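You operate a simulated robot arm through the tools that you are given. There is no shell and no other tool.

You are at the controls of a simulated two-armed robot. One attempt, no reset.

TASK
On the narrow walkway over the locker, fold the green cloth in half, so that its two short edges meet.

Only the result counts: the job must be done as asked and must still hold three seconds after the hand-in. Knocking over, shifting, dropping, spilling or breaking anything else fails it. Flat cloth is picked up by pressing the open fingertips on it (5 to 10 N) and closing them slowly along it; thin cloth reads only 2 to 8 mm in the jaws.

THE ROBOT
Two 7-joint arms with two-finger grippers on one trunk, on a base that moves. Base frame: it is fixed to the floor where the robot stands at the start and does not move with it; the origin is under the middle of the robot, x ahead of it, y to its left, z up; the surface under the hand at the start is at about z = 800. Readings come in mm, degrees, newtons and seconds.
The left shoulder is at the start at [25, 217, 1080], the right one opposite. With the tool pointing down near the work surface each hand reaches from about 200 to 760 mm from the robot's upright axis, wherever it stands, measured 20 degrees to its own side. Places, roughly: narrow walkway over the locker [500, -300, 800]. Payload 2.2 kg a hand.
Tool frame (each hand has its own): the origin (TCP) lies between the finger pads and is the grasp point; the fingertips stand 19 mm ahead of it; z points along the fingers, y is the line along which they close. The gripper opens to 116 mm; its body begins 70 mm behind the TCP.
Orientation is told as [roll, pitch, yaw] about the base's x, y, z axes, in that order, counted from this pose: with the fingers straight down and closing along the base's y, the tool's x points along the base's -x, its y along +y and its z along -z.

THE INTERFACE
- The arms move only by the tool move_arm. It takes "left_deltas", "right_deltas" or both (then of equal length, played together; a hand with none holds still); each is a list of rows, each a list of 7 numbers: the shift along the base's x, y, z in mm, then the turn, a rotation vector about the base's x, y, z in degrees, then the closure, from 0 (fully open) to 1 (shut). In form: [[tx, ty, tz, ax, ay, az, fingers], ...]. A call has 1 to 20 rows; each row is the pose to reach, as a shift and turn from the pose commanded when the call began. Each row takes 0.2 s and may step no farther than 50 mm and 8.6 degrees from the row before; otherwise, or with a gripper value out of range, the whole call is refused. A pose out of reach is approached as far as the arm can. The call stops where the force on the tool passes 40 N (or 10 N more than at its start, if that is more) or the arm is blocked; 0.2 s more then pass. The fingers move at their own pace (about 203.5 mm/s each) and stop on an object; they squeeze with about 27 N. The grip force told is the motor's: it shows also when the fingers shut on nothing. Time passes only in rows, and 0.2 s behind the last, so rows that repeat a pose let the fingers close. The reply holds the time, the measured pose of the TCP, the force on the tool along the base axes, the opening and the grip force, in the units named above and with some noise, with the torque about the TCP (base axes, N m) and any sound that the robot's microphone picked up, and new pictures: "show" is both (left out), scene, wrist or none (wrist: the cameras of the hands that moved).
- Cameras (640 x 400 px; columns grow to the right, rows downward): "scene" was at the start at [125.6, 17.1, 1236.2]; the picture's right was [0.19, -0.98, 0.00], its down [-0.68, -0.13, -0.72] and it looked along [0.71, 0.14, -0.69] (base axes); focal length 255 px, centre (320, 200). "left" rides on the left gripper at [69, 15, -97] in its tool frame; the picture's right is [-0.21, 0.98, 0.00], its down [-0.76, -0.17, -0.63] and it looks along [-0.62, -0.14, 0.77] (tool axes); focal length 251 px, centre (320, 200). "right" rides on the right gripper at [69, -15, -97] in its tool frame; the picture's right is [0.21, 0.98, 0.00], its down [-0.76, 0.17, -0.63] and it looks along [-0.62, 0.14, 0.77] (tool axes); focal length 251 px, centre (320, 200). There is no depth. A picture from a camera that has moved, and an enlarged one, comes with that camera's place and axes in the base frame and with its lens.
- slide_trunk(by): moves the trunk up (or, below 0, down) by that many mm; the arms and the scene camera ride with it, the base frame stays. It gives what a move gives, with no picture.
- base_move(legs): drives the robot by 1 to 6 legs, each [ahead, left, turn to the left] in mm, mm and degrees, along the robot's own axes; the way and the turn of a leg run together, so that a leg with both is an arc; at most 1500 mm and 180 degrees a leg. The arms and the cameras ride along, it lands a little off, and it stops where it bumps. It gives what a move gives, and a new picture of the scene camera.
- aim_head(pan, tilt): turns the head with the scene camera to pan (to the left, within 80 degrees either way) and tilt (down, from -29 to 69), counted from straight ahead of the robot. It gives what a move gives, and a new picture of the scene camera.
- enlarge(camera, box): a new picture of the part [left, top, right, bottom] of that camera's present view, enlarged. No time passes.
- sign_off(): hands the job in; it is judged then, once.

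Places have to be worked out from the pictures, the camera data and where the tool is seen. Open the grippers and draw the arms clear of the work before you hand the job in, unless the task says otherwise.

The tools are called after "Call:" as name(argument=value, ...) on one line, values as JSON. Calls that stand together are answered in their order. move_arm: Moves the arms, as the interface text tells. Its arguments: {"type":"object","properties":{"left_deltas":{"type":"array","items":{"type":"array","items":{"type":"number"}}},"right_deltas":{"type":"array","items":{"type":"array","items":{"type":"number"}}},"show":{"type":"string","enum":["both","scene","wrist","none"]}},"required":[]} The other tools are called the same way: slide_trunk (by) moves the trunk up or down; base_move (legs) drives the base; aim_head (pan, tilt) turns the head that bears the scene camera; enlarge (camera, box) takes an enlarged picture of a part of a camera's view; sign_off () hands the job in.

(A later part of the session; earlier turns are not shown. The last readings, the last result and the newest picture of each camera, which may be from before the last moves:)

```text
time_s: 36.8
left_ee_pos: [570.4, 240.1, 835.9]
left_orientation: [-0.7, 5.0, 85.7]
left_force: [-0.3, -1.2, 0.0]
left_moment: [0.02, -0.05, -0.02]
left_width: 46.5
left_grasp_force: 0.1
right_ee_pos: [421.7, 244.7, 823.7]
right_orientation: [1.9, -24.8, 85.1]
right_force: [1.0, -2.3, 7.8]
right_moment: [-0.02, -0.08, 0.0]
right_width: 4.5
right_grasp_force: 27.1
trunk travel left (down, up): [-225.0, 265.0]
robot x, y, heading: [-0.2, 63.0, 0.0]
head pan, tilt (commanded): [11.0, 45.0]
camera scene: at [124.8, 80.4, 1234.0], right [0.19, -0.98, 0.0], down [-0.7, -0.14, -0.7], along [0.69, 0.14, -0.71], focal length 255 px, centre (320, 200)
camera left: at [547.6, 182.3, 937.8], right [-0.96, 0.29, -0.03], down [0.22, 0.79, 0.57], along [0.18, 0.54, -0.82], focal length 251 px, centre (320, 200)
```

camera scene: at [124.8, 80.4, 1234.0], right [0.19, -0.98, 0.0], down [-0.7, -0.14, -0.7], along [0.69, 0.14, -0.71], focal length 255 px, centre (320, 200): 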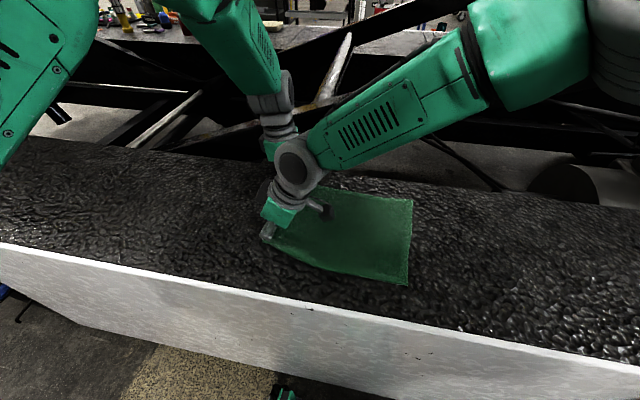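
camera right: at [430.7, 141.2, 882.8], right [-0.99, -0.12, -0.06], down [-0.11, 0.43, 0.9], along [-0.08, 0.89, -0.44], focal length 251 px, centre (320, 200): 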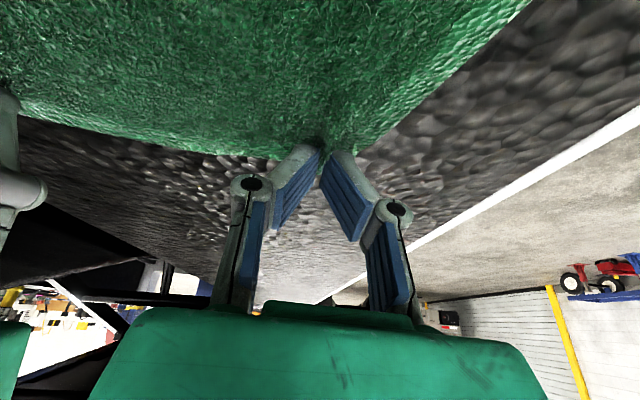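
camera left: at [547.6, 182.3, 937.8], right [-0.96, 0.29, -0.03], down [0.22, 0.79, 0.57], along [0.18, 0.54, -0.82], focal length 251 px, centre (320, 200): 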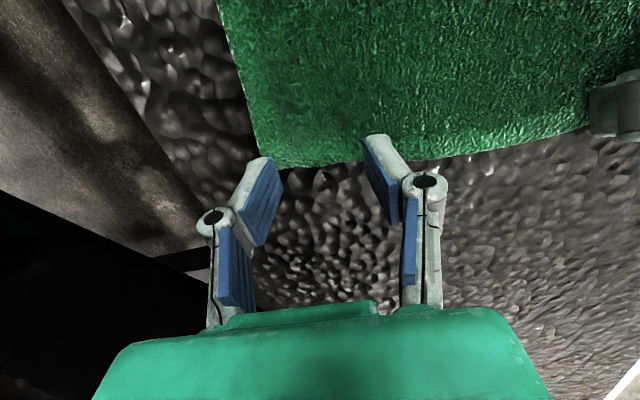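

The cloth lies flat again and the left fingertips are now about 2–20 mm inside the edge; I shift 3 mm more towards +y and lower to contact.

Call:
move_arm(left_deltas=[[0, 2, -3, 0, 0, 0, 0.6], [0, 3, -6, 0, 0, 0, 0.6], [0, 3, -8, 0, 0, 0, 0.6], [0, 3, -10, 0, 0, 0, 0.6], [0, 3, -11, 0, 0, 0, 0.6], [0, 3, -12, 0, 0, 0, 0.6], [0, 3, -12, 0, 0, 0, 0.6]], show="none")

```text
time_s: 38.4
left_ee_pos: [567.8, 242.1, 824.1]
left_orientation: [-0.7, 5.0, 85.7]
left_force: [0.3, 0.0, 2.7]
left_moment: [0.01, 0.06, 0.0]
left_width: 46.4
left_grasp_force: 0.1
right_ee_pos: [421.4, 245.7, 824.4]
right_orientation: [1.9, -24.8, 85.1]
right_force: [1.4, -1.3, 7.7]
right_moment: [-0.02, -0.06, -0.02]
right_width: 4.4
right_grasp_force: 27.1
trunk travel left (down, up): [-225.0, 265.0]
robot x, y, heading: [4.6, 64.4, 0.3]
head pan, tilt (commanded): [11.0, 45.0]
```

Left contact at 2.7 N; I press about 1.5 mm more and close slowly all the way.

Call:
move_arm(left_deltas=[[0, 0, -0.8, 0, 0, 0, 0.6], [0, 0, -1.6, 0, 0, 0, 0.6], [0, 0, -1.8, 0, 0, 0, 0.62], [0, 0, -1.8, 0, 0, 0, 0.64], [0, 0, -1.8, 0, 0, 0, 0.66], [0, 0, -1.8, 0, 0, 0, 0.68], [0, 0, -1.8, 0, 0, 0, 0.7], [0, 0, -1.8, 0, 0, 0, 0.72], [0, 0, -1.8, 0, 0, 0, 0.74], [0, 0, -1.8, 0, 0, 0, 0.76], [0, 0, -1.8, 0, 0, 0, 0.79], [0, 0, -1.8, 0, 0, 0, 0.82], [0, 0, -1.8, 0, 0, 0, 0.85], [0, 0, -1.8, 0, 0, 0, 0.88], [0, 0, -1.8, 0, 0, 0, 0.91], [0, 0, -1.8, 0, 0, 0, 0.94], [0, 0, -1.8, 0, 0, 0, 0.97], [0, 0, -1.8, 0, 0, 0, 1], [0, 0, -1.8, 0, 0, 0, 1], [0, 0, -1.8, 0, 0, 0, 1]], show="both")

```text
time_s: 42.6
left_ee_pos: [568.3, 243.4, 823.0]
left_orientation: [-0.6, 5.0, 85.8]
left_force: [-9.8, -0.1, 9.6]
left_moment: [-0.03, 0.23, 0.01]
left_width: 5.9
left_grasp_force: 26.5
right_ee_pos: [420.0, 244.0, 825.1]
right_orientation: [1.7, -24.7, 85.1]
right_force: [4.3, -0.6, 3.2]
right_moment: [0.01, -0.08, 0.0]
right_width: 4.1
right_grasp_force: 26.7
trunk travel left (down, up): [-225.0, 265.0]
robot x, y, heading: [0.6, 65.5, 0.2]
head pan, tilt (commanded): [11.0, 45.0]
camera scene: at [123.0, 80.7, 1234.3], right [0.19, -0.98, 0.0], down [-0.7, -0.14, -0.71], along [0.69, 0.14, -0.71], focal length 255 px, centre (320, 200)
camera left: at [546.5, 185.6, 924.4], right [-0.96, 0.29, -0.03], down [0.22, 0.79, 0.57], along [0.18, 0.54, -0.82], focal length 251 px, centre (320, 200)
```

scene: 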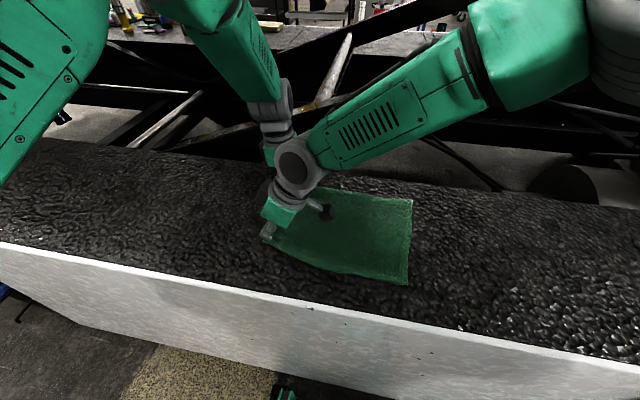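
left: 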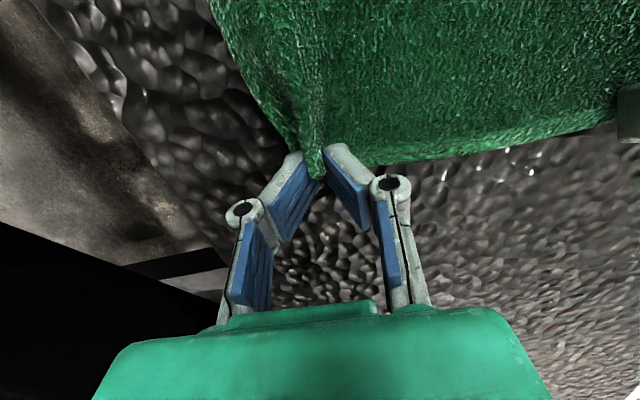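

Now the left pinch also sits right at the edge (5.9 mm, cloth visible in the jaws). BC hasn't moved. I start the fold: lift both hands together along an arc towards −y, first half-way up, and check the grips.

Call:
move_arm(left_deltas=[[-1.1, -0.6, 7, 0.3, 0, 0, 1], [-1.1, -1.2, 14.6, 0.7, 0, 0, 1], [-1.8, -3, 22, 1, 0, 0, 1], [-2.3, -4.8, 29, 1.3, 0, 0, 1], [-3, -7.8, 36, 1.7, 0, 0, 1], [-3.6, -10.7, 42.9, 2, 0, 0, 1], [-3.8, -14.7, 49.5, 2.3, 0, 0, 1], [-4, -18.8, 56, 2.7, 0, 0, 1], [-4.6, -28.9, 68.2, 3.3, 0, 0, 1], [-5.3, -41, 79.2, 4, 0, 0, 1], [-5.3, -41, 79.2, 4, 0, 0, 1]], right_deltas=[[0.5, -0.6, 7, 0.3, 0, 0, 1], [0.9, -1.2, 14.6, 0.6, 0, 0, 1], [1.3, -3, 22, 0.9, 0, 0, 1], [1.7, -4.7, 29, 1.2, 0, 0, 1], [2, -7.7, 36, 1.5, 0, 0, 1], [2.4, -10.6, 42.9, 1.8, 0, 0, 1], [2.2, -14.6, 49.5, 2, 0, 0, 1], [2, -18.6, 56, 2.3, 0, 0, 1], [1.4, -28.7, 68.2, 2.9, 0, 0, 1], [0.8, -40.7, 79.2, 3.5, 0, 0, 1], [0.8, -40.7, 79.2, 3.5, 0, 0, 1]], show="both")

```text
time_s: 45.0
left_ee_pos: [564.9, 214.0, 893.5]
left_orientation: [1.0, 2.3, 87.5]
left_force: [-0.4, -0.6, -0.1]
left_moment: [0.0, 0.01, -0.02]
left_width: 5.4
left_grasp_force: 27.0
right_ee_pos: [422.4, 204.7, 904.0]
right_orientation: [2.2, -28.3, 85.0]
right_force: [0.4, 0.3, 0.0]
right_moment: [0.02, -0.02, 0.03]
right_width: 4.5
right_grasp_force: 27.3
trunk travel left (down, up): [-225.0, 265.0]
robot x, y, heading: [-0.0, 62.5, 0.1]
head pan, tilt (commanded): [11.0, 45.0]
camera scene: at [125.3, 80.4, 1233.9], right [0.19, -0.98, 0.0], down [-0.7, -0.14, -0.7], along [0.69, 0.14, -0.71], focal length 255 px, centre (320, 200)
camera right: at [431.9, 97.1, 955.0], right [-0.99, -0.12, -0.07], down [-0.11, 0.37, 0.92], along [-0.09, 0.92, -0.38], focal length 251 px, centre (320, 200)
camera left: at [546.9, 150.2, 992.9], right [-0.97, 0.26, 0.01], down [0.21, 0.77, 0.6], along [0.15, 0.58, -0.8], focal length 251 px, centre (320, 200)
```

scene: 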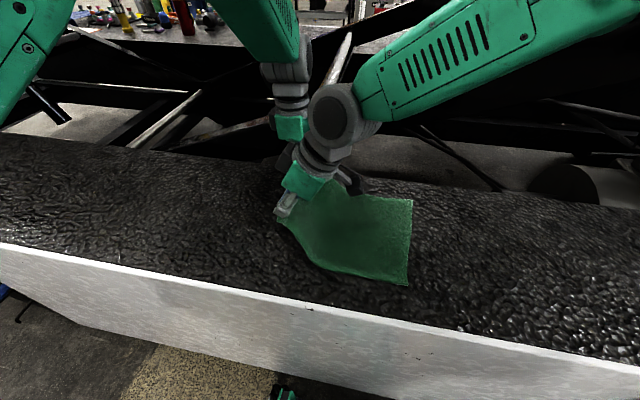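
right: 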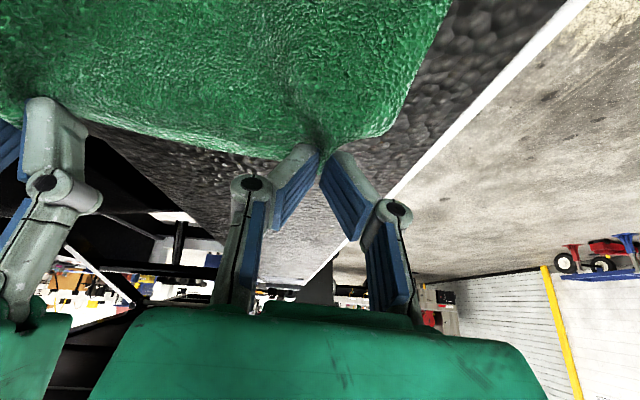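
left: 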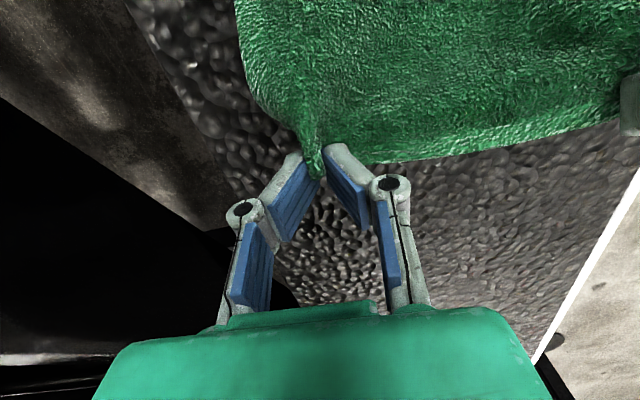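

Both grips hold and the flap has lifted cleanly. The left hand reads about 12 mm behind its target, so I wait a moment and re-read before continuing.

Call:
move_arm(left_deltas=[[0, 0, 0, 0, 0, 0, 1], [0, 0, 0, 0, 0, 0, 1], [0, 0, 0, 0, 0, 0, 1]], right_deltas=[[0, 0, 0, 0, 0, 0, 1], [0, 0, 0, 0, 0, 0, 1], [0, 0, 0, 0, 0, 0, 1]], show="none")

```text
time_s: 45.8
left_ee_pos: [565.4, 212.0, 896.5]
left_orientation: [0.6, 2.7, 87.4]
left_force: [-1.6, -1.3, 0.2]
left_moment: [-0.01, -0.03, -0.03]
left_width: 5.5
left_grasp_force: 26.4
right_ee_pos: [422.4, 203.9, 903.3]
right_orientation: [2.2, -28.3, 84.9]
right_force: [0.7, -0.3, -0.2]
right_moment: [0.01, -0.05, -0.01]
right_width: 4.3
right_grasp_force: 26.7
trunk travel left (down, up): [-225.0, 265.0]
robot x, y, heading: [0.3, 65.8, 0.2]
head pan, tilt (commanded): [11.0, 45.0]
```

The left hand still sits about 10 mm short with no tool force, so I look closely at whether the two wrists are touching.

Call:
enlarge(camera="scene", box=[200, 0, 440, 150])

Call:
enlarge(camera="scene", box=[230, 60, 440, 300])

```text
2.67 times, centred on (320, 75) of scene
camera zoom: at [125.3, 80.6, 1233.9], right [0.19, -0.98, 0.0], down [-0.7, -0.14, -0.7], along [0.69, 0.14, -0.71], focal length 680 px, centre (320, 533)
```

zoom: 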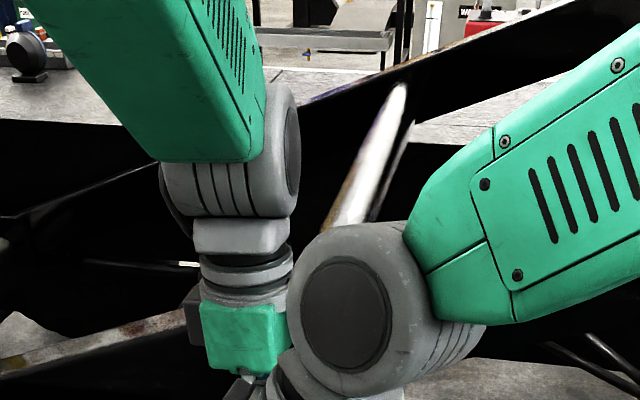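

```text
1.67 times, centred on (335, 180) of scene
camera zoom: at [125.3, 80.6, 1233.9], right [0.19, -0.98, 0.0], down [-0.7, -0.14, -0.7], along [0.69, 0.14, -0.71], focal length 425 px, centre (295, 233)
```

zoom: 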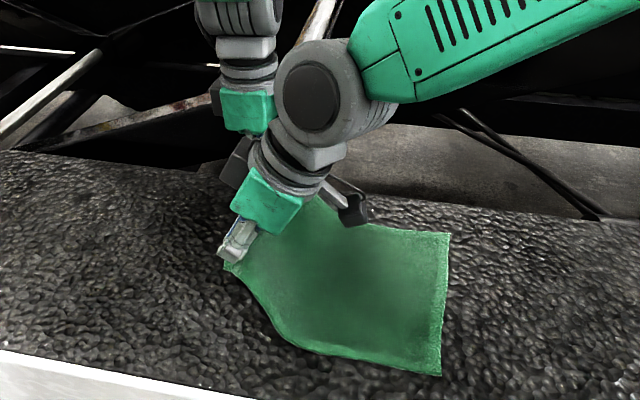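

There is a visible gap between the wrists, so it isn't a collision; the left arm appears to be creeping towards its target. I wait another second and re-read.

Call:
move_arm(left_deltas=[[0, 0, 0, 0, 0, 0, 1], [0, 0, 0, 0, 0, 0, 1], [0, 0, 0, 0, 0, 0, 1], [0, 0, 0, 0, 0, 0, 1], [0, 0, 0, 0, 0, 0, 1]], show="none")

```text
time_s: 47.0
left_ee_pos: [564.2, 211.4, 897.7]
left_orientation: [0.3, 2.7, 87.5]
left_force: [-1.3, -0.2, 0.2]
left_moment: [-0.02, 0.0, -0.03]
left_width: 5.6
left_grasp_force: 27.4
right_ee_pos: [422.8, 204.4, 903.4]
right_orientation: [2.1, -28.3, 84.9]
right_force: [1.9, 0.1, -1.0]
right_moment: [0.02, -0.04, 0.0]
right_width: 4.7
right_grasp_force: 27.2
trunk travel left (down, up): [-225.0, 265.0]
robot x, y, heading: [-0.7, 60.0, 0.3]
head pan, tilt (commanded): [11.0, 45.0]
```

The left hand is pressed down and towards +y, which fits its wrist camera (on the −y side) lightly touching the right wrist. I tilt the right hand 10° about y so its wrist moves away towards the robot, with the pinch point kept in place.

Call:
move_arm(right_deltas=[[-0.7, 0, 0, 0, -2.5, 0, 1], [-1.5, 0, 0, 0, -5, 0, 1], [-2.2, 0, 0, 0, -7.5, 0, 1], [-3, 0, 0, 0, -10, 0, 1], [-3, 0, 0, 0, -10, 0, 1], [-3, 0, 0, 0, -10, 0, 1]], left_deltas=[[0, 0, 0, 0, 0, 0, 1], [0, 0, 0, 0, 0, 0, 1], [0, 0, 0, 0, 0, 0, 1], [0, 0, 0, 0, 0, 0, 1], [0, 0, 0, 0, 0, 0, 1], [0, 0, 0, 0, 0, 0, 1]], show="scene")

```text
time_s: 48.4
left_ee_pos: [566.2, 213.5, 900.0]
left_orientation: [0.0, 2.8, 87.3]
left_force: [-1.7, -0.2, -1.0]
left_moment: [0.0, 0.0, -0.05]
left_width: 5.8
left_grasp_force: 27.1
right_ee_pos: [418.7, 204.3, 902.9]
right_orientation: [-9.1, -28.7, 90.4]
right_force: [1.3, 0.4, -0.9]
right_moment: [0.0, 0.03, -0.02]
right_width: 4.6
right_grasp_force: 27.4
trunk travel left (down, up): [-225.0, 265.0]
robot x, y, heading: [1.8, 64.9, 0.1]
head pan, tilt (commanded): [11.0, 45.0]
camera scene: at [124.8, 80.9, 1234.0], right [0.19, -0.98, 0.0], down [-0.7, -0.14, -0.7], along [0.69, 0.14, -0.71], focal length 255 px, centre (320, 200)
```

scene: 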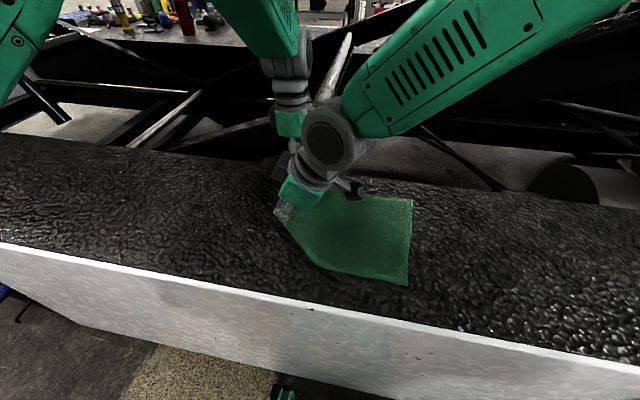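

The left's height is now right but y still lags by about 10 mm. I'll test with a small further step along the path on both hands to see how the left follows.

Call:
move_arm(right_deltas=[[-0.4, -7, 5, 0.3, 0, 0, 1], [-0.8, -14, 9, 0.6, 0, 0, 1], [-0.8, -14, 9, 0.6, 0, 0, 1]], left_deltas=[[-0.4, -7, 5, 0.3, 0, 0, 1], [-0.8, -14, 9, 0.6, 0, 0, 1], [-0.8, -14, 9, 0.6, 0, 0, 1]], show="none")

```text
time_s: 49.2
left_ee_pos: [567.0, 202.8, 905.2]
left_orientation: [0.8, 2.7, 88.3]
left_force: [-1.8, -0.7, 0.1]
left_moment: [-0.02, -0.03, -0.04]
left_width: 5.5
left_grasp_force: 26.4
right_ee_pos: [418.8, 190.1, 913.7]
right_orientation: [-9.1, -29.3, 90.2]
right_force: [2.0, -0.2, 0.0]
right_moment: [0.02, 0.03, 0.01]
right_width: 4.1
right_grasp_force: 26.9
trunk travel left (down, up): [-225.0, 265.0]
robot x, y, heading: [2.2, 61.5, 0.2]
head pan, tilt (commanded): [11.0, 45.0]
```

The left still trails (and its yaw creeps to 88°), so something is nudging it. I turn the head up a little to see the wrists and forearms fully.

Call:
aim_head(pan=15, tilt=20)

```text
time_s: 50.1
left_ee_pos: [567.5, 204.4, 907.3]
left_orientation: [0.4, 3.0, 88.2]
left_force: [-2.1, 0.2, -0.3]
left_moment: [-0.01, 0.02, -0.02]
left_width: 5.6
left_grasp_force: 26.9
right_ee_pos: [419.1, 191.6, 913.3]
right_orientation: [-9.0, -29.2, 90.3]
right_force: [1.5, 0.0, -0.6]
right_moment: [0.03, -0.04, -0.01]
right_width: 4.3
right_grasp_force: 27.2
trunk travel left (down, up): [-225.0, 265.0]
robot x, y, heading: [-2.2, 65.5, 0.3]
head pan, tilt (commanded): [15.0, 20.0]
camera scene: at [135.3, 89.2, 1272.5], right [0.26, -0.97, 0.0], down [-0.34, -0.09, -0.94], along [0.91, 0.24, -0.35], focal length 255 px, centre (320, 200)
```

scene: 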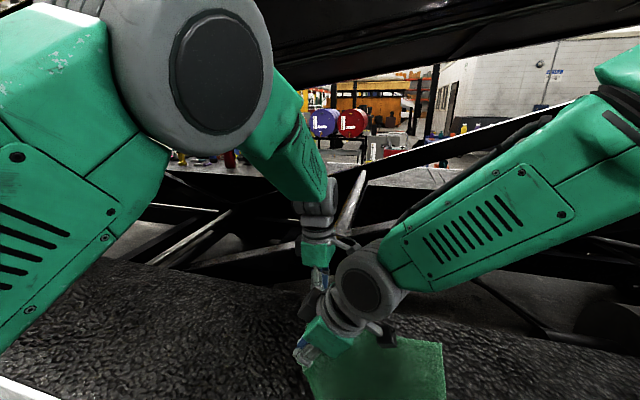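

Call:
enlarge(camera="scene", box=[270, 160, 430, 360])

Call:
enlarge(camera="right", box=[0, 0, 640, 400])

Call:
enlarge(camera="left", box=[0, 0, 640, 400])

```text
2.00 times, centred on (350, 260) of scene
camera zoom: at [135.3, 89.2, 1272.5], right [0.26, -0.97, 0.0], down [-0.34, -0.09, -0.94], along [0.91, 0.24, -0.35], focal length 510 px, centre (260, 80)
```

zoom: 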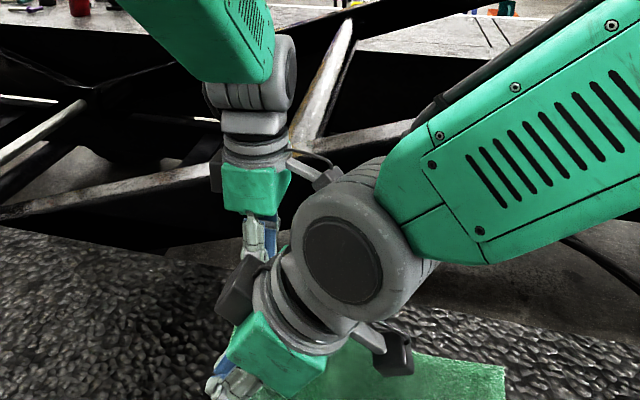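

```text
1.00 times, centred on (320, 200) of right (not enlarged: the box is as wide or as high as the picture)
camera zoom: at [419.4, 82.5, 964.0], right [-0.96, -0.12, -0.24], down [-0.27, 0.37, 0.89], along [-0.02, 0.92, -0.38], focal length 251 px, centre (320, 200)
```

zoom: 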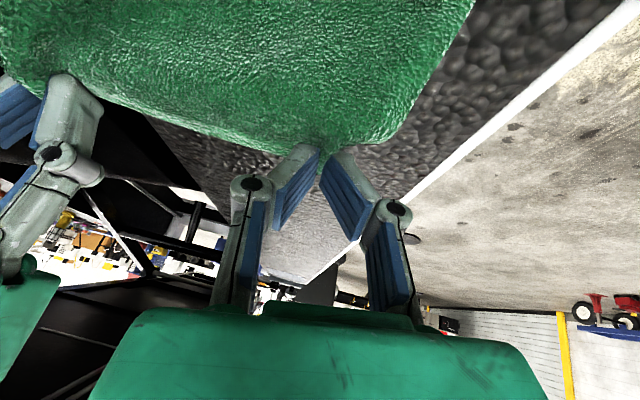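

```text
1.00 times, centred on (320, 200) of left (not enlarged: the box is as wide or as high as the picture)
camera zoom: at [550.3, 140.8, 1008.3], right [-0.97, 0.25, 0.0], down [0.2, 0.78, 0.59], along [0.15, 0.57, -0.81], focal length 251 px, centre (320, 200)
```

zoom: 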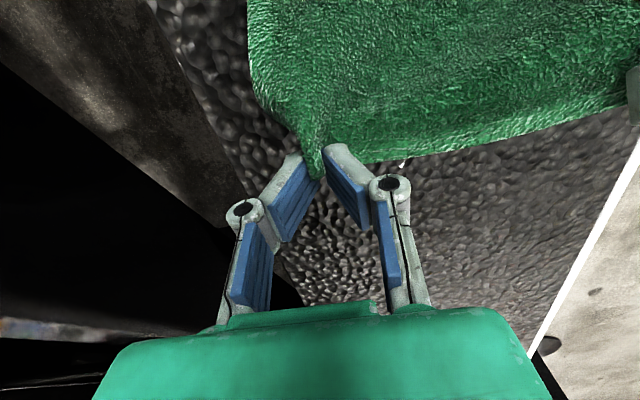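

The zoom confirms it: the left hand's camera is just touching the back rim of the right wrist. I lean the right hand further to −y (to about 42°) and the left slightly to +y (to about −12°), keeping the pinch points in place, which separates them by about 50 mm.

Call:
move_arm(right_deltas=[[0, -0.9, -0.6, 3.3, 0, 0, 1], [0, -1.8, -1.3, 6.5, 0, 0, 1], [0, -2.6, -1.9, 9.8, 0, 0, 1], [0, -3.5, -2.5, 13, 0, 0, 1], [0, -3.5, -2.5, 13, 0, 0, 1], [0, -3.5, -2.5, 13, 0, 0, 1]], left_deltas=[[0, 0.8, 0, -2.5, 0, 0, 1], [0, 1.5, 0, -5, 0, 0, 1], [0, 2.3, 0, -7.5, 0, 0, 1], [0, 3.3, 0, -10, 0, 0, 1], [0, 3.3, 0, -10, 0, 0, 1], [0, 3.3, 0, -10, 0, 0, 1]], show="scene")

Call:
enlarge(camera="scene", box=[270, 160, 430, 360])

```text
time_s: 51.5
left_ee_pos: [563.4, 190.8, 909.6]
left_orientation: [-1.0, 10.4, 85.6]
left_force: [-0.5, -0.1, -0.9]
left_moment: [-0.01, -0.02, 0.02]
left_width: 5.4
left_grasp_force: 27.6
right_ee_pos: [418.7, 187.3, 910.3]
right_orientation: [-9.2, -42.3, 90.4]
right_force: [0.5, -0.4, 0.4]
right_moment: [-0.02, 0.06, -0.01]
right_width: 4.5
right_grasp_force: 26.7
trunk travel left (down, up): [-225.0, 265.0]
robot x, y, heading: [-0.6, 64.8, 0.1]
head pan, tilt (commanded): [15.0, 20.0]
camera scene: at [135.7, 89.1, 1272.5], right [0.26, -0.97, 0.0], down [-0.33, -0.09, -0.94], along [0.91, 0.24, -0.35], focal length 255 px, centre (320, 200)
```

scene: 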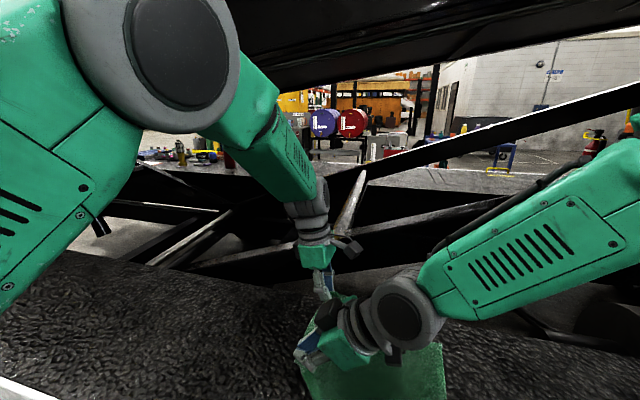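

```text
2.00 times, centred on (350, 260) of scene
camera zoom: at [135.7, 89.1, 1272.5], right [0.26, -0.97, 0.0], down [-0.33, -0.09, -0.94], along [0.91, 0.24, -0.35], focal length 510 px, centre (260, 80)
```

zoom: 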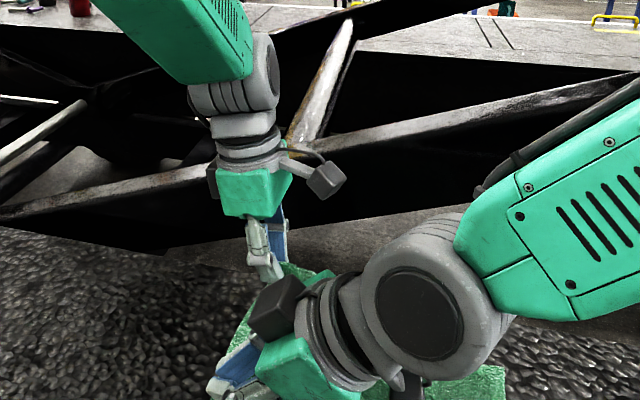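

Contact cleared: left is back on its path at (563,191,910), right at (419,187,910). I continue the arc towards −y past the top, both hands together.

Call:
move_arm(right_deltas=[[-1.1, -14.9, 8.1, 0, 0, 0, 1], [-2.3, -31, 14.6, 0, 0, 0, 1], [-3.5, -47.9, 19.3, 0, 0, 0, 1], [-4.8, -65.5, 22.1, 0, 0, 0, 1], [-6.1, -83.4, 23.1, 0, 0, 0, 1], [-7.4, -101.3, 22.1, 0, 0, 0, 1], [-8.6, -118.9, 19.3, 0, 0, 0, 1], [-8.6, -118.9, 19.3, 0, 0, 0, 1], [-8.6, -118.9, 19.3, 0, 0, 0, 1]], left_deltas=[[-0.7, -14.9, 8.1, 0, 0, 0, 1], [-1.5, -31, 14.6, 0, 0, 0, 1], [-2.3, -47.9, 19.3, 0, 0, 0, 1], [-3.1, -65.5, 22.1, 0, 0, 0, 1], [-3.9, -83.4, 23.1, 0, 0, 0, 1], [-4.8, -101.3, 22.1, 0, 0, 0, 1], [-5.6, -118.9, 19.3, 0, 0, 0, 1], [-5.6, -118.9, 19.3, 0, 0, 0, 1], [-5.6, -118.9, 19.3, 0, 0, 0, 1]], show="both")

Call:
aim_head(pan=5, tilt=42)

```text
time_s: 53.5
left_ee_pos: [569.2, 90.0, 938.6]
left_orientation: [-0.6, 13.2, 88.4]
left_force: [-16.7, -1.4, -0.8]
left_moment: [-0.03, 0.3, -0.15]
left_width: 5.7
left_grasp_force: 26.9
right_ee_pos: [409.3, 67.6, 930.1]
right_orientation: [-9.4, -42.4, 90.5]
right_force: [16.9, 0.3, 1.1]
right_moment: [0.01, -0.32, -0.11]
right_width: 4.8
right_grasp_force: 27.2
trunk travel left (down, up): [-225.0, 265.0]
robot x, y, heading: [0.2, 63.5, 0.1]
head pan, tilt (commanded): [15.0, 20.0]
camera scene: at [135.3, 87.7, 1272.6], right [0.26, -0.97, 0.0], down [-0.33, -0.09, -0.94], along [0.91, 0.24, -0.35], focal length 255 px, centre (320, 200)
camera right: at [410.6, -48.9, 955.4], right [-0.96, -0.06, -0.26], down [-0.27, 0.15, 0.95], along [-0.02, 0.99, -0.16], focal length 251 px, centre (320, 200)
camera left: at [551.0, 46.6, 1049.0], right [-0.97, 0.23, -0.06], down [0.18, 0.88, 0.44], along [0.16, 0.42, -0.89], focal length 251 px, centre (320, 200)
```

scene: 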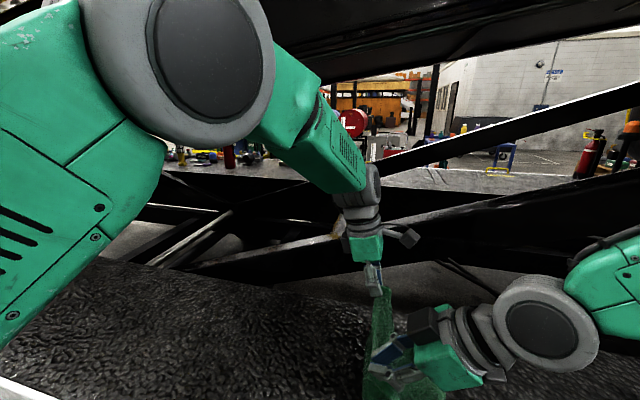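
right: 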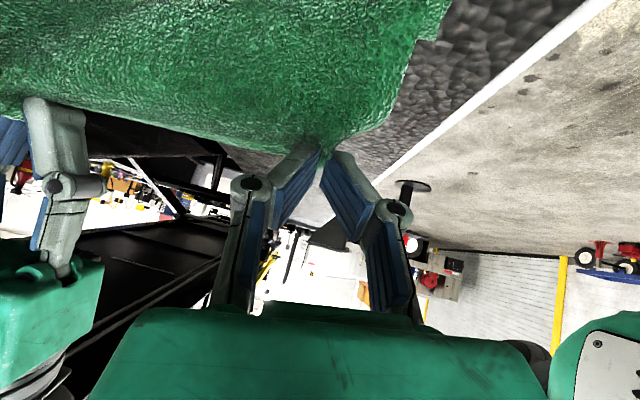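
left: 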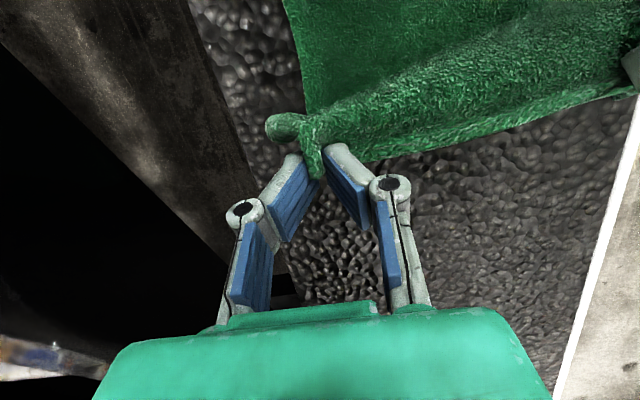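

```text
time_s: 54.4
left_ee_pos: [570.1, 92.0, 938.7]
left_orientation: [-0.6, 13.1, 88.6]
left_force: [-16.4, -0.6, -1.5]
left_moment: [-0.04, 0.32, -0.14]
left_width: 5.7
left_grasp_force: 27.0
right_ee_pos: [411.2, 68.1, 929.6]
right_orientation: [-9.3, -42.4, 90.4]
right_force: [17.5, 0.8, 0.7]
right_moment: [0.01, -0.31, -0.1]
right_width: 4.9
right_grasp_force: 27.2
trunk travel left (down, up): [-225.0, 265.0]
robot x, y, heading: [0.4, 61.0, -0.1]
head pan, tilt (commanded): [5.0, 42.0]
camera scene: at [128.5, 70.6, 1238.3], right [0.09, -1.0, 0.0], down [-0.67, -0.06, -0.74], along [0.74, 0.07, -0.67], focal length 255 px, centre (320, 200)
```

scene: 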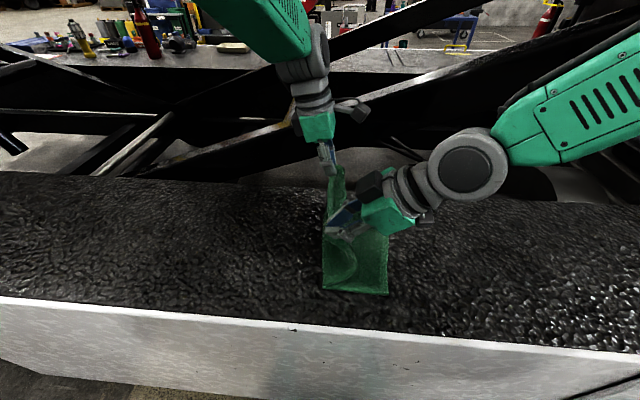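

The left hand is again about 20 mm off its path ((569,91) instead of (558,72)) with 17 N of cloth tension along x, so it's being held by something. I zoom in on the left hand and wrist before moving on.

Call:
enlarge(camera="scene", box=[260, 60, 460, 310])

Call:
aim_head(pan=35, tilt=5)

```text
1.60 times, centred on (360, 185) of scene
camera zoom: at [128.5, 70.6, 1238.3], right [0.09, -1.0, 0.0], down [-0.67, -0.06, -0.74], along [0.74, 0.07, -0.67], focal length 408 px, centre (256, 224)
```

zoom: 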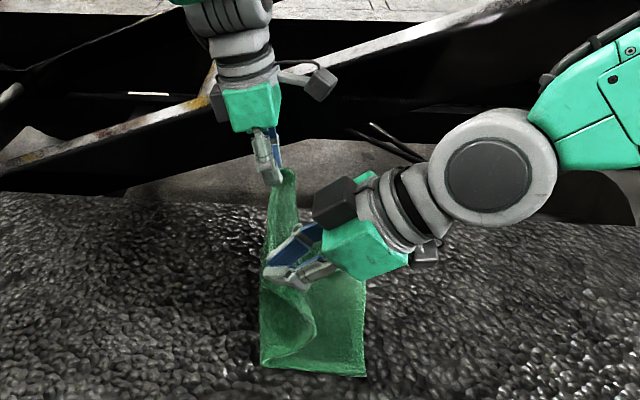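

```text
time_s: 55.4
left_ee_pos: [569.6, 90.5, 937.5]
left_orientation: [-0.7, 13.2, 88.4]
left_force: [-17.5, -0.9, -1.7]
left_moment: [0.02, 0.27, -0.13]
left_width: 5.6
left_grasp_force: 26.4
right_ee_pos: [410.6, 67.8, 929.3]
right_orientation: [-9.4, -42.3, 90.3]
right_force: [17.2, 1.1, 1.7]
right_moment: [0.02, -0.33, -0.06]
right_width: 4.9
right_grasp_force: 26.8
trunk travel left (down, up): [-225.0, 265.0]
robot x, y, heading: [-1.8, 65.8, 0.1]
head pan, tilt (commanded): [35.0, 5.0]
camera scene: at [120.7, 115.7, 1297.0], right [0.57, -0.82, 0.0], down [-0.08, -0.05, -1.0], along [0.82, 0.57, -0.09], focal length 255 px, centre (320, 200)
```

scene: 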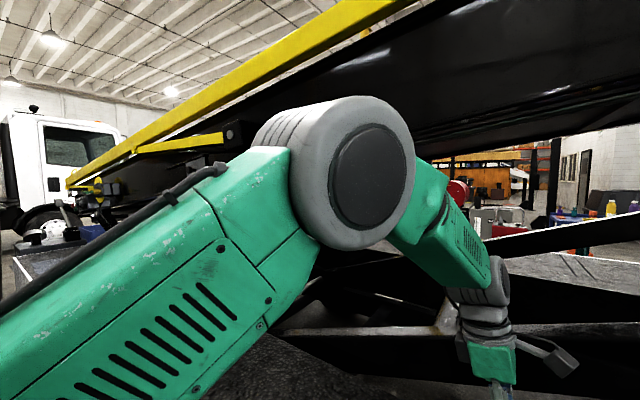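

The view shows the left elbow (about z 1290, top near 1365) right beneath a large yellow-black boom, so the elbow is likely rubbing it. I lower the trunk by 40 mm (hands ride down mid-air with the flap, still well clear of the walkway) and see whether the left arm frees itself.

Call:
slide_trunk(by=-40)

Call:
move_arm(left_deltas=[[0, 0, 0, 0, 0, 0, 1], [0, 0, 0, 0, 0, 0, 1], [0, 0, 0, 0, 0, 0, 1], [0, 0, 0, 0, 0, 0, 1]], right_deltas=[[0, 0, 0, 0, 0, 0, 1], [0, 0, 0, 0, 0, 0, 1], [0, 0, 0, 0, 0, 0, 1], [0, 0, 0, 0, 0, 0, 1]], show="scene")

```text
time_s: 56.2
left_ee_pos: [567.9, 90.0, 897.6]
left_orientation: [-0.5, 13.2, 88.5]
left_force: [-16.9, -1.2, -0.2]
left_moment: [0.0, 0.33, -0.13]
left_width: 5.8
left_grasp_force: 27.0
right_ee_pos: [408.6, 66.6, 890.5]
right_orientation: [-9.4, -42.4, 90.5]
right_force: [16.5, 1.7, 1.3]
right_moment: [0.02, -0.36, -0.05]
right_width: 4.6
right_grasp_force: 27.6
trunk travel left (down, up): [-185.0, 305.0]
robot x, y, heading: [-0.1, 62.1, 0.4]
head pan, tilt (commanded): [35.0, 5.0]
```

```text
time_s: 57.2
left_ee_pos: [568.1, 89.8, 897.5]
left_orientation: [-0.7, 13.0, 88.6]
left_force: [-16.2, -1.5, -1.9]
left_moment: [0.0, 0.33, -0.17]
left_width: 5.7
left_grasp_force: 27.0
right_ee_pos: [409.9, 67.0, 890.3]
right_orientation: [-9.3, -42.4, 90.3]
right_force: [16.5, 1.4, 1.0]
right_moment: [0.01, -0.37, -0.07]
right_width: 4.9
right_grasp_force: 26.5
trunk travel left (down, up): [-185.0, 305.0]
robot x, y, heading: [2.2, 64.6, 0.2]
head pan, tilt (commanded): [35.0, 5.0]
camera scene: at [120.4, 115.8, 1257.1], right [0.57, -0.82, 0.0], down [-0.08, -0.05, -1.0], along [0.81, 0.57, -0.09], focal length 255 px, centre (320, 200)
```

scene: 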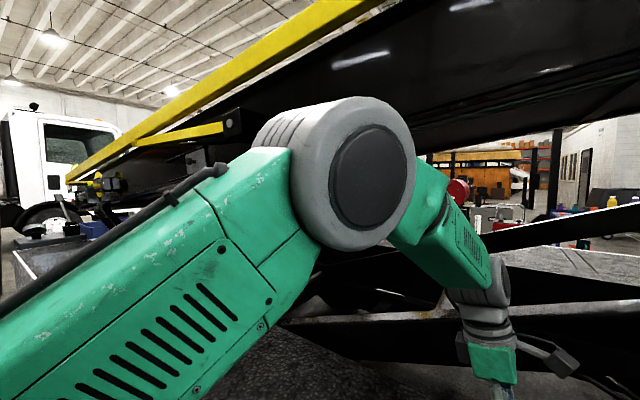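

Lowering the trunk changed nothing in the left arm's posture, so the boom isn't it; the left arm just can't follow well this far across its body. Better idea: let the base carry both hands. First I bring both hands back +50 mm in y in a relaxed posture and check that the left converges.

Call:
move_arm(left_deltas=[[0.5, 12, 4, 0, 0, 0, 1], [1, 25, 7, 0, 0, 0, 1], [1.5, 37, 9, 0, 0, 0, 1], [2, 50, 10, 0, 0, 0, 1], [2, 50, 10, 0, 0, 0, 1], [2, 50, 10, 0, 0, 0, 1]], right_deltas=[[0.7, 12, 4, 0, 0, 0, 1], [1.4, 25, 7, 0, 0, 0, 1], [2.1, 37, 9, 0, 0, 0, 1], [2.8, 50, 10, 0, 0, 0, 1], [2.8, 50, 10, 0, 0, 0, 1], [2.8, 50, 10, 0, 0, 0, 1]], show="none")

Call:
aim_head(pan=5, tilt=42)

```text
time_s: 58.6
left_ee_pos: [560.1, 123.5, 900.2]
left_orientation: [-0.8, 10.8, 86.0]
left_force: [-1.4, 0.9, 0.4]
left_moment: [0.01, 0.01, 0.0]
left_width: 5.5
left_grasp_force: 26.9
right_ee_pos: [411.3, 116.1, 899.4]
right_orientation: [-9.2, -42.3, 90.4]
right_force: [1.9, -0.4, -0.7]
right_moment: [0.0, -0.03, 0.02]
right_width: 4.2
right_grasp_force: 27.1
trunk travel left (down, up): [-185.0, 305.0]
robot x, y, heading: [0.3, 63.0, 0.1]
head pan, tilt (commanded): [35.0, 5.0]
```

```text
time_s: 59.6
left_ee_pos: [561.5, 124.1, 900.8]
left_orientation: [-1.0, 10.7, 86.0]
left_force: [-1.9, 0.6, 0.1]
left_moment: [-0.01, 0.04, 0.0]
left_width: 5.3
left_grasp_force: 26.9
right_ee_pos: [412.4, 117.1, 899.1]
right_orientation: [-9.2, -42.2, 90.2]
right_force: [2.0, -0.4, 0.7]
right_moment: [0.0, 0.02, -0.02]
right_width: 4.5
right_grasp_force: 27.2
trunk travel left (down, up): [-185.0, 305.0]
robot x, y, heading: [3.7, 63.1, 0.2]
head pan, tilt (commanded): [5.0, 42.0]
camera scene: at [128.3, 71.1, 1198.3], right [0.09, -1.0, 0.0], down [-0.67, -0.06, -0.74], along [0.74, 0.07, -0.67], focal length 255 px, centre (320, 200)
```

scene: 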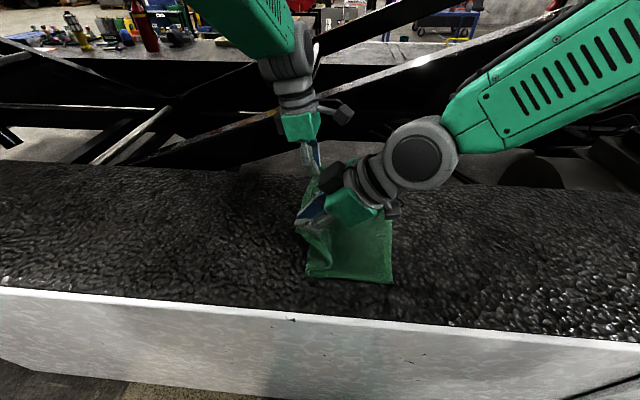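

The left hand converged here (tension gone, 2 N). Now I'll carry both hands with the base: first 75 mm to the right.

Call:
base_move(legs=[[0, -75, 0]])

Call:
move_arm(right_deltas=[[0, 0, 0, 0, 0, 0, 1], [0, 0, 0, 0, 0, 0, 1], [0, 0, 0, 0, 0, 0, 1], [0, 0, 0, 0, 0, 0, 1], [0, 0, 0, 0, 0, 0, 1], [0, 0, 0, 0, 0, 0, 1], [0, 0, 0, 0, 0, 0, 1], [0, 0, 0, 0, 0, 0, 1], [0, 0, 0, 0, 0, 0, 1], [0, 0, 0, 0, 0, 0, 1]], show="scene")

```text
time_s: 60.7
left_ee_pos: [559.6, 87.9, 896.9]
left_orientation: [-1.0, 12.1, 85.9]
left_force: [-2.1, 3.2, 0.2]
left_moment: [-0.25, 0.08, -0.02]
left_width: 5.6
left_grasp_force: 27.0
right_ee_pos: [411.5, 81.5, 897.9]
right_orientation: [-9.5, -40.5, 90.9]
right_force: [0.8, 1.7, 0.1]
right_moment: [-0.12, -0.02, -0.07]
right_width: 4.3
right_grasp_force: 27.0
trunk travel left (down, up): [-185.0, 305.0]
robot x, y, heading: [5.3, 2.5, -0.2]
head pan, tilt (commanded): [5.0, 42.0]
camera scene: at [128.6, 35.8, 1197.7], right [0.09, -1.0, 0.02], down [-0.67, -0.08, -0.74], along [0.74, 0.05, -0.67], focal length 255 px, centre (320, 200)
```

scene: 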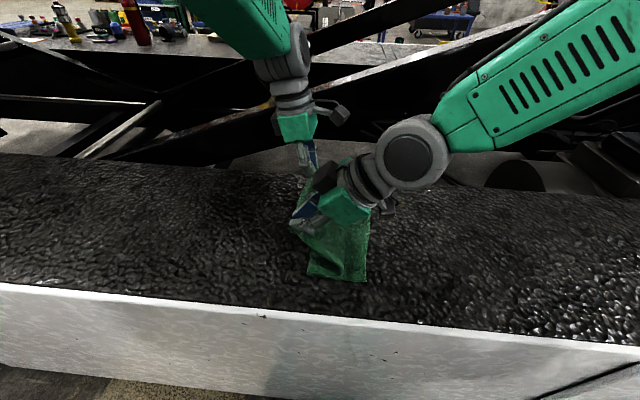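

```text
time_s: 62.9
left_ee_pos: [557.6, 50.7, 901.0]
left_orientation: [-1.1, 10.0, 85.5]
left_force: [-1.0, -0.7, 0.1]
left_moment: [0.02, 0.0, 0.0]
left_width: 5.5
left_grasp_force: 27.1
right_ee_pos: [409.5, 47.7, 901.0]
right_orientation: [-9.7, -42.3, 90.9]
right_force: [2.3, -1.5, -1.5]
right_moment: [0.06, -0.01, 0.02]
right_width: 4.3
right_grasp_force: 26.8
trunk travel left (down, up): [-185.0, 305.0]
robot x, y, heading: [1.0, -1.3, 0.1]
head pan, tilt (commanded): [5.0, 42.0]
camera scene: at [128.8, -15.8, 1198.2], right [0.09, -1.0, -0.02], down [-0.67, -0.04, -0.74], along [0.74, 0.07, -0.67], focal length 255 px, centre (320, 200)
```

scene: 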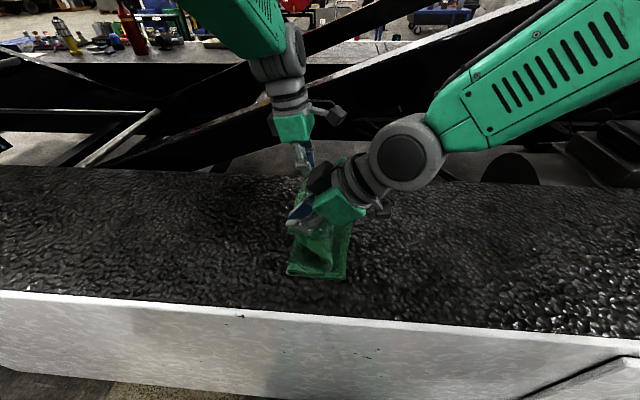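

Hands are at left (558,51,901), right (410,48,901), the flap slack over the cloth. Now I lower the trunk 40 mm so the flap won't be overstretched, then move the base another 45 mm right and let it settle.

Call:
slide_trunk(by=-35)

Call:
base_move(legs=[[0, -45, 0]])

Call:
move_arm(right_deltas=[[0, 0, 0, 0, 0, 0, 1], [0, 0, 0, 0, 0, 0, 1], [0, 0, 0, 0, 0, 0, 1], [0, 0, 0, 0, 0, 0, 1], [0, 0, 0, 0, 0, 0, 1], [0, 0, 0, 0, 0, 0, 1], [0, 0, 0, 0, 0, 0, 1], [0, 0, 0, 0, 0, 0, 1], [0, 0, 0, 0, 0, 0, 1], [0, 0, 0, 0, 0, 0, 1]], show="scene")

```text
time_s: 63.7
left_ee_pos: [556.9, 52.1, 867.2]
left_orientation: [-1.3, 9.8, 85.5]
left_force: [-1.9, -0.7, 0.0]
left_moment: [0.09, 0.01, 0.01]
left_width: 5.2
left_grasp_force: 27.3
right_ee_pos: [410.5, 49.0, 867.3]
right_orientation: [-9.7, -42.5, 90.9]
right_force: [1.7, 0.0, 0.3]
right_moment: [0.01, 0.02, 0.01]
right_width: 4.5
right_grasp_force: 27.2
trunk travel left (down, up): [-150.0, 340.0]
robot x, y, heading: [0.2, -5.7, -0.2]
head pan, tilt (commanded): [5.0, 42.0]
```

```text
time_s: 64.6
left_ee_pos: [556.2, 43.1, 867.1]
left_orientation: [-1.2, 11.8, 85.8]
left_force: [-2.1, 1.1, 0.6]
left_moment: [-0.05, 0.04, 0.0]
left_width: 5.4
left_grasp_force: 27.0
right_ee_pos: [408.7, 37.9, 866.6]
right_orientation: [-10.1, -40.9, 91.4]
right_force: [2.1, 0.3, 1.0]
right_moment: [-0.1, -0.02, -0.06]
right_width: 4.5
right_grasp_force: 26.9
trunk travel left (down, up): [-150.0, 340.0]
robot x, y, heading: [-3.0, -36.8, -0.1]
head pan, tilt (commanded): [5.0, 42.0]
camera scene: at [126.2, -31.2, 1163.5], right [0.09, -1.0, 0.0], down [-0.67, -0.06, -0.74], along [0.74, 0.06, -0.67], focal length 255 px, centre (320, 200)
```

scene: 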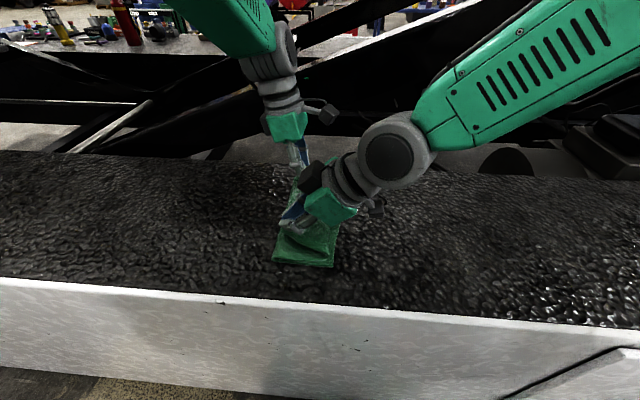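

```text
time_s: 67.0
left_ee_pos: [552.3, 47.7, 869.5]
left_orientation: [-1.7, 12.4, 85.6]
left_force: [-2.0, 0.9, 0.5]
left_moment: [-0.05, -0.02, -0.03]
left_width: 5.5
left_grasp_force: 27.2
right_ee_pos: [404.0, 44.1, 867.7]
right_orientation: [-10.4, -40.1, 91.4]
right_force: [1.3, 1.0, -0.2]
right_moment: [-0.08, -0.04, -0.04]
right_width: 4.4
right_grasp_force: 27.0
trunk travel left (down, up): [-150.0, 340.0]
robot x, y, heading: [4.5, -40.5, -0.2]
head pan, tilt (commanded): [5.0, 42.0]
stopped in row 10 (right hand): the arm was blocked; the commanded pose is now the measured one
camera scene: at [128.1, -35.3, 1163.4], right [0.09, -1.0, 0.0], down [-0.67, -0.06, -0.74], along [0.74, 0.06, -0.67], focal length 255 px, centre (320, 200)
```

scene: 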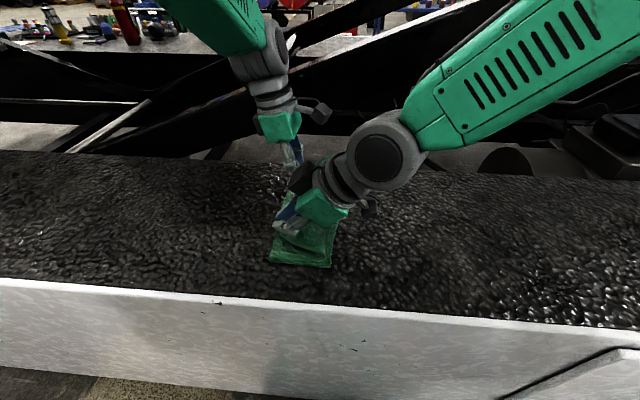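

After the last base step the hands did not follow (left y 48, right y 44) and the right arm reports being blocked. I look to the right to see what the right arm or elbow might be touching before doing anything else.

Call:
aim_head(pan=-35, tilt=8)

```text
time_s: 68.0
left_ee_pos: [551.3, 45.6, 868.7]
left_orientation: [-1.7, 12.3, 85.5]
left_force: [-1.0, 0.5, 0.3]
left_moment: [-0.04, 0.0, -0.01]
left_width: 5.6
left_grasp_force: 27.5
right_ee_pos: [403.9, 41.7, 868.2]
right_orientation: [-10.3, -40.3, 91.2]
right_force: [1.8, 0.8, 0.2]
right_moment: [-0.04, -0.04, 0.04]
right_width: 4.4
right_grasp_force: 27.2
trunk travel left (down, up): [-150.0, 340.0]
robot x, y, heading: [1.0, -44.6, 0.2]
head pan, tilt (commanded): [-35.0, 8.0]
camera scene: at [121.6, -78.4, 1217.9], right [-0.57, -0.82, 0.02], down [-0.12, 0.06, -0.99], along [0.81, -0.57, -0.13], focal length 255 px, centre (320, 200)
```

scene: 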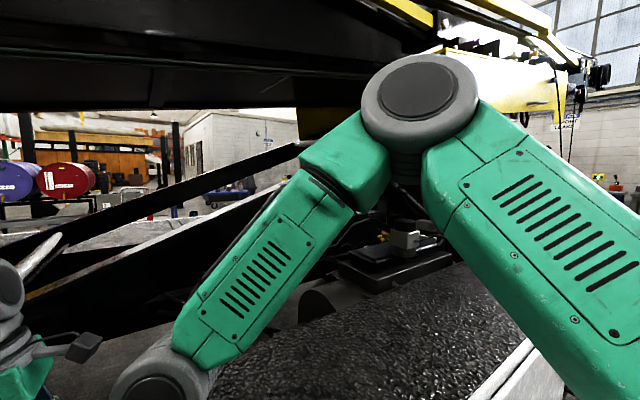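

Call:
enlarge(camera="scene", box=[260, 0, 580, 200])

Call:
aim_head(pan=-70, tilt=5)

```text
2.00 times, centred on (420, 100) of scene
camera zoom: at [121.6, -78.4, 1217.9], right [-0.57, -0.82, 0.02], down [-0.12, 0.06, -0.99], along [0.81, -0.57, -0.13], focal length 510 px, centre (120, 400)
```

zoom: 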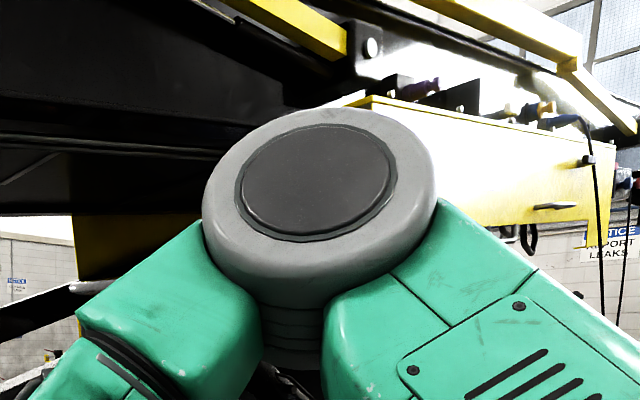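

```text
time_s: 69.1
left_ee_pos: [551.3, 17.3, 870.8]
left_orientation: [-1.6, 10.9, 85.3]
left_force: [-2.2, -0.9, 0.1]
left_moment: [0.12, 0.03, 0.03]
left_width: 5.1
left_grasp_force: 26.7
right_ee_pos: [406.1, 14.8, 868.7]
right_orientation: [-10.2, -41.6, 91.0]
right_force: [1.2, -1.0, 0.0]
right_moment: [0.07, 0.04, 0.06]
right_width: 4.5
right_grasp_force: 26.9
trunk travel left (down, up): [-150.0, 340.0]
robot x, y, heading: [1.2, -50.2, -0.1]
head pan, tilt (commanded): [-70.0, 5.0]
camera scene: at [76.8, -148.7, 1221.3], right [-0.94, -0.34, 0.0], down [-0.03, 0.09, -1.0], along [0.34, -0.94, -0.1], focal length 255 px, centre (320, 200)
```

scene: 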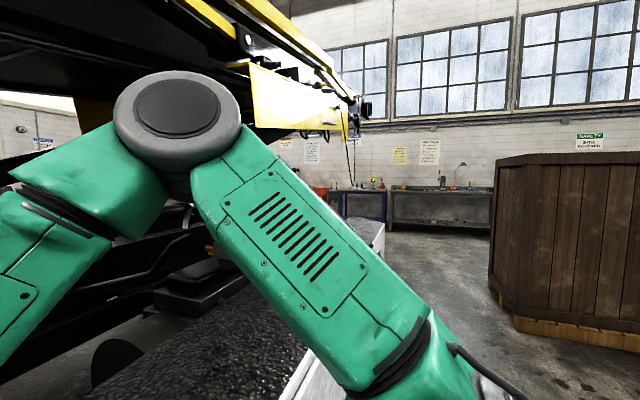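

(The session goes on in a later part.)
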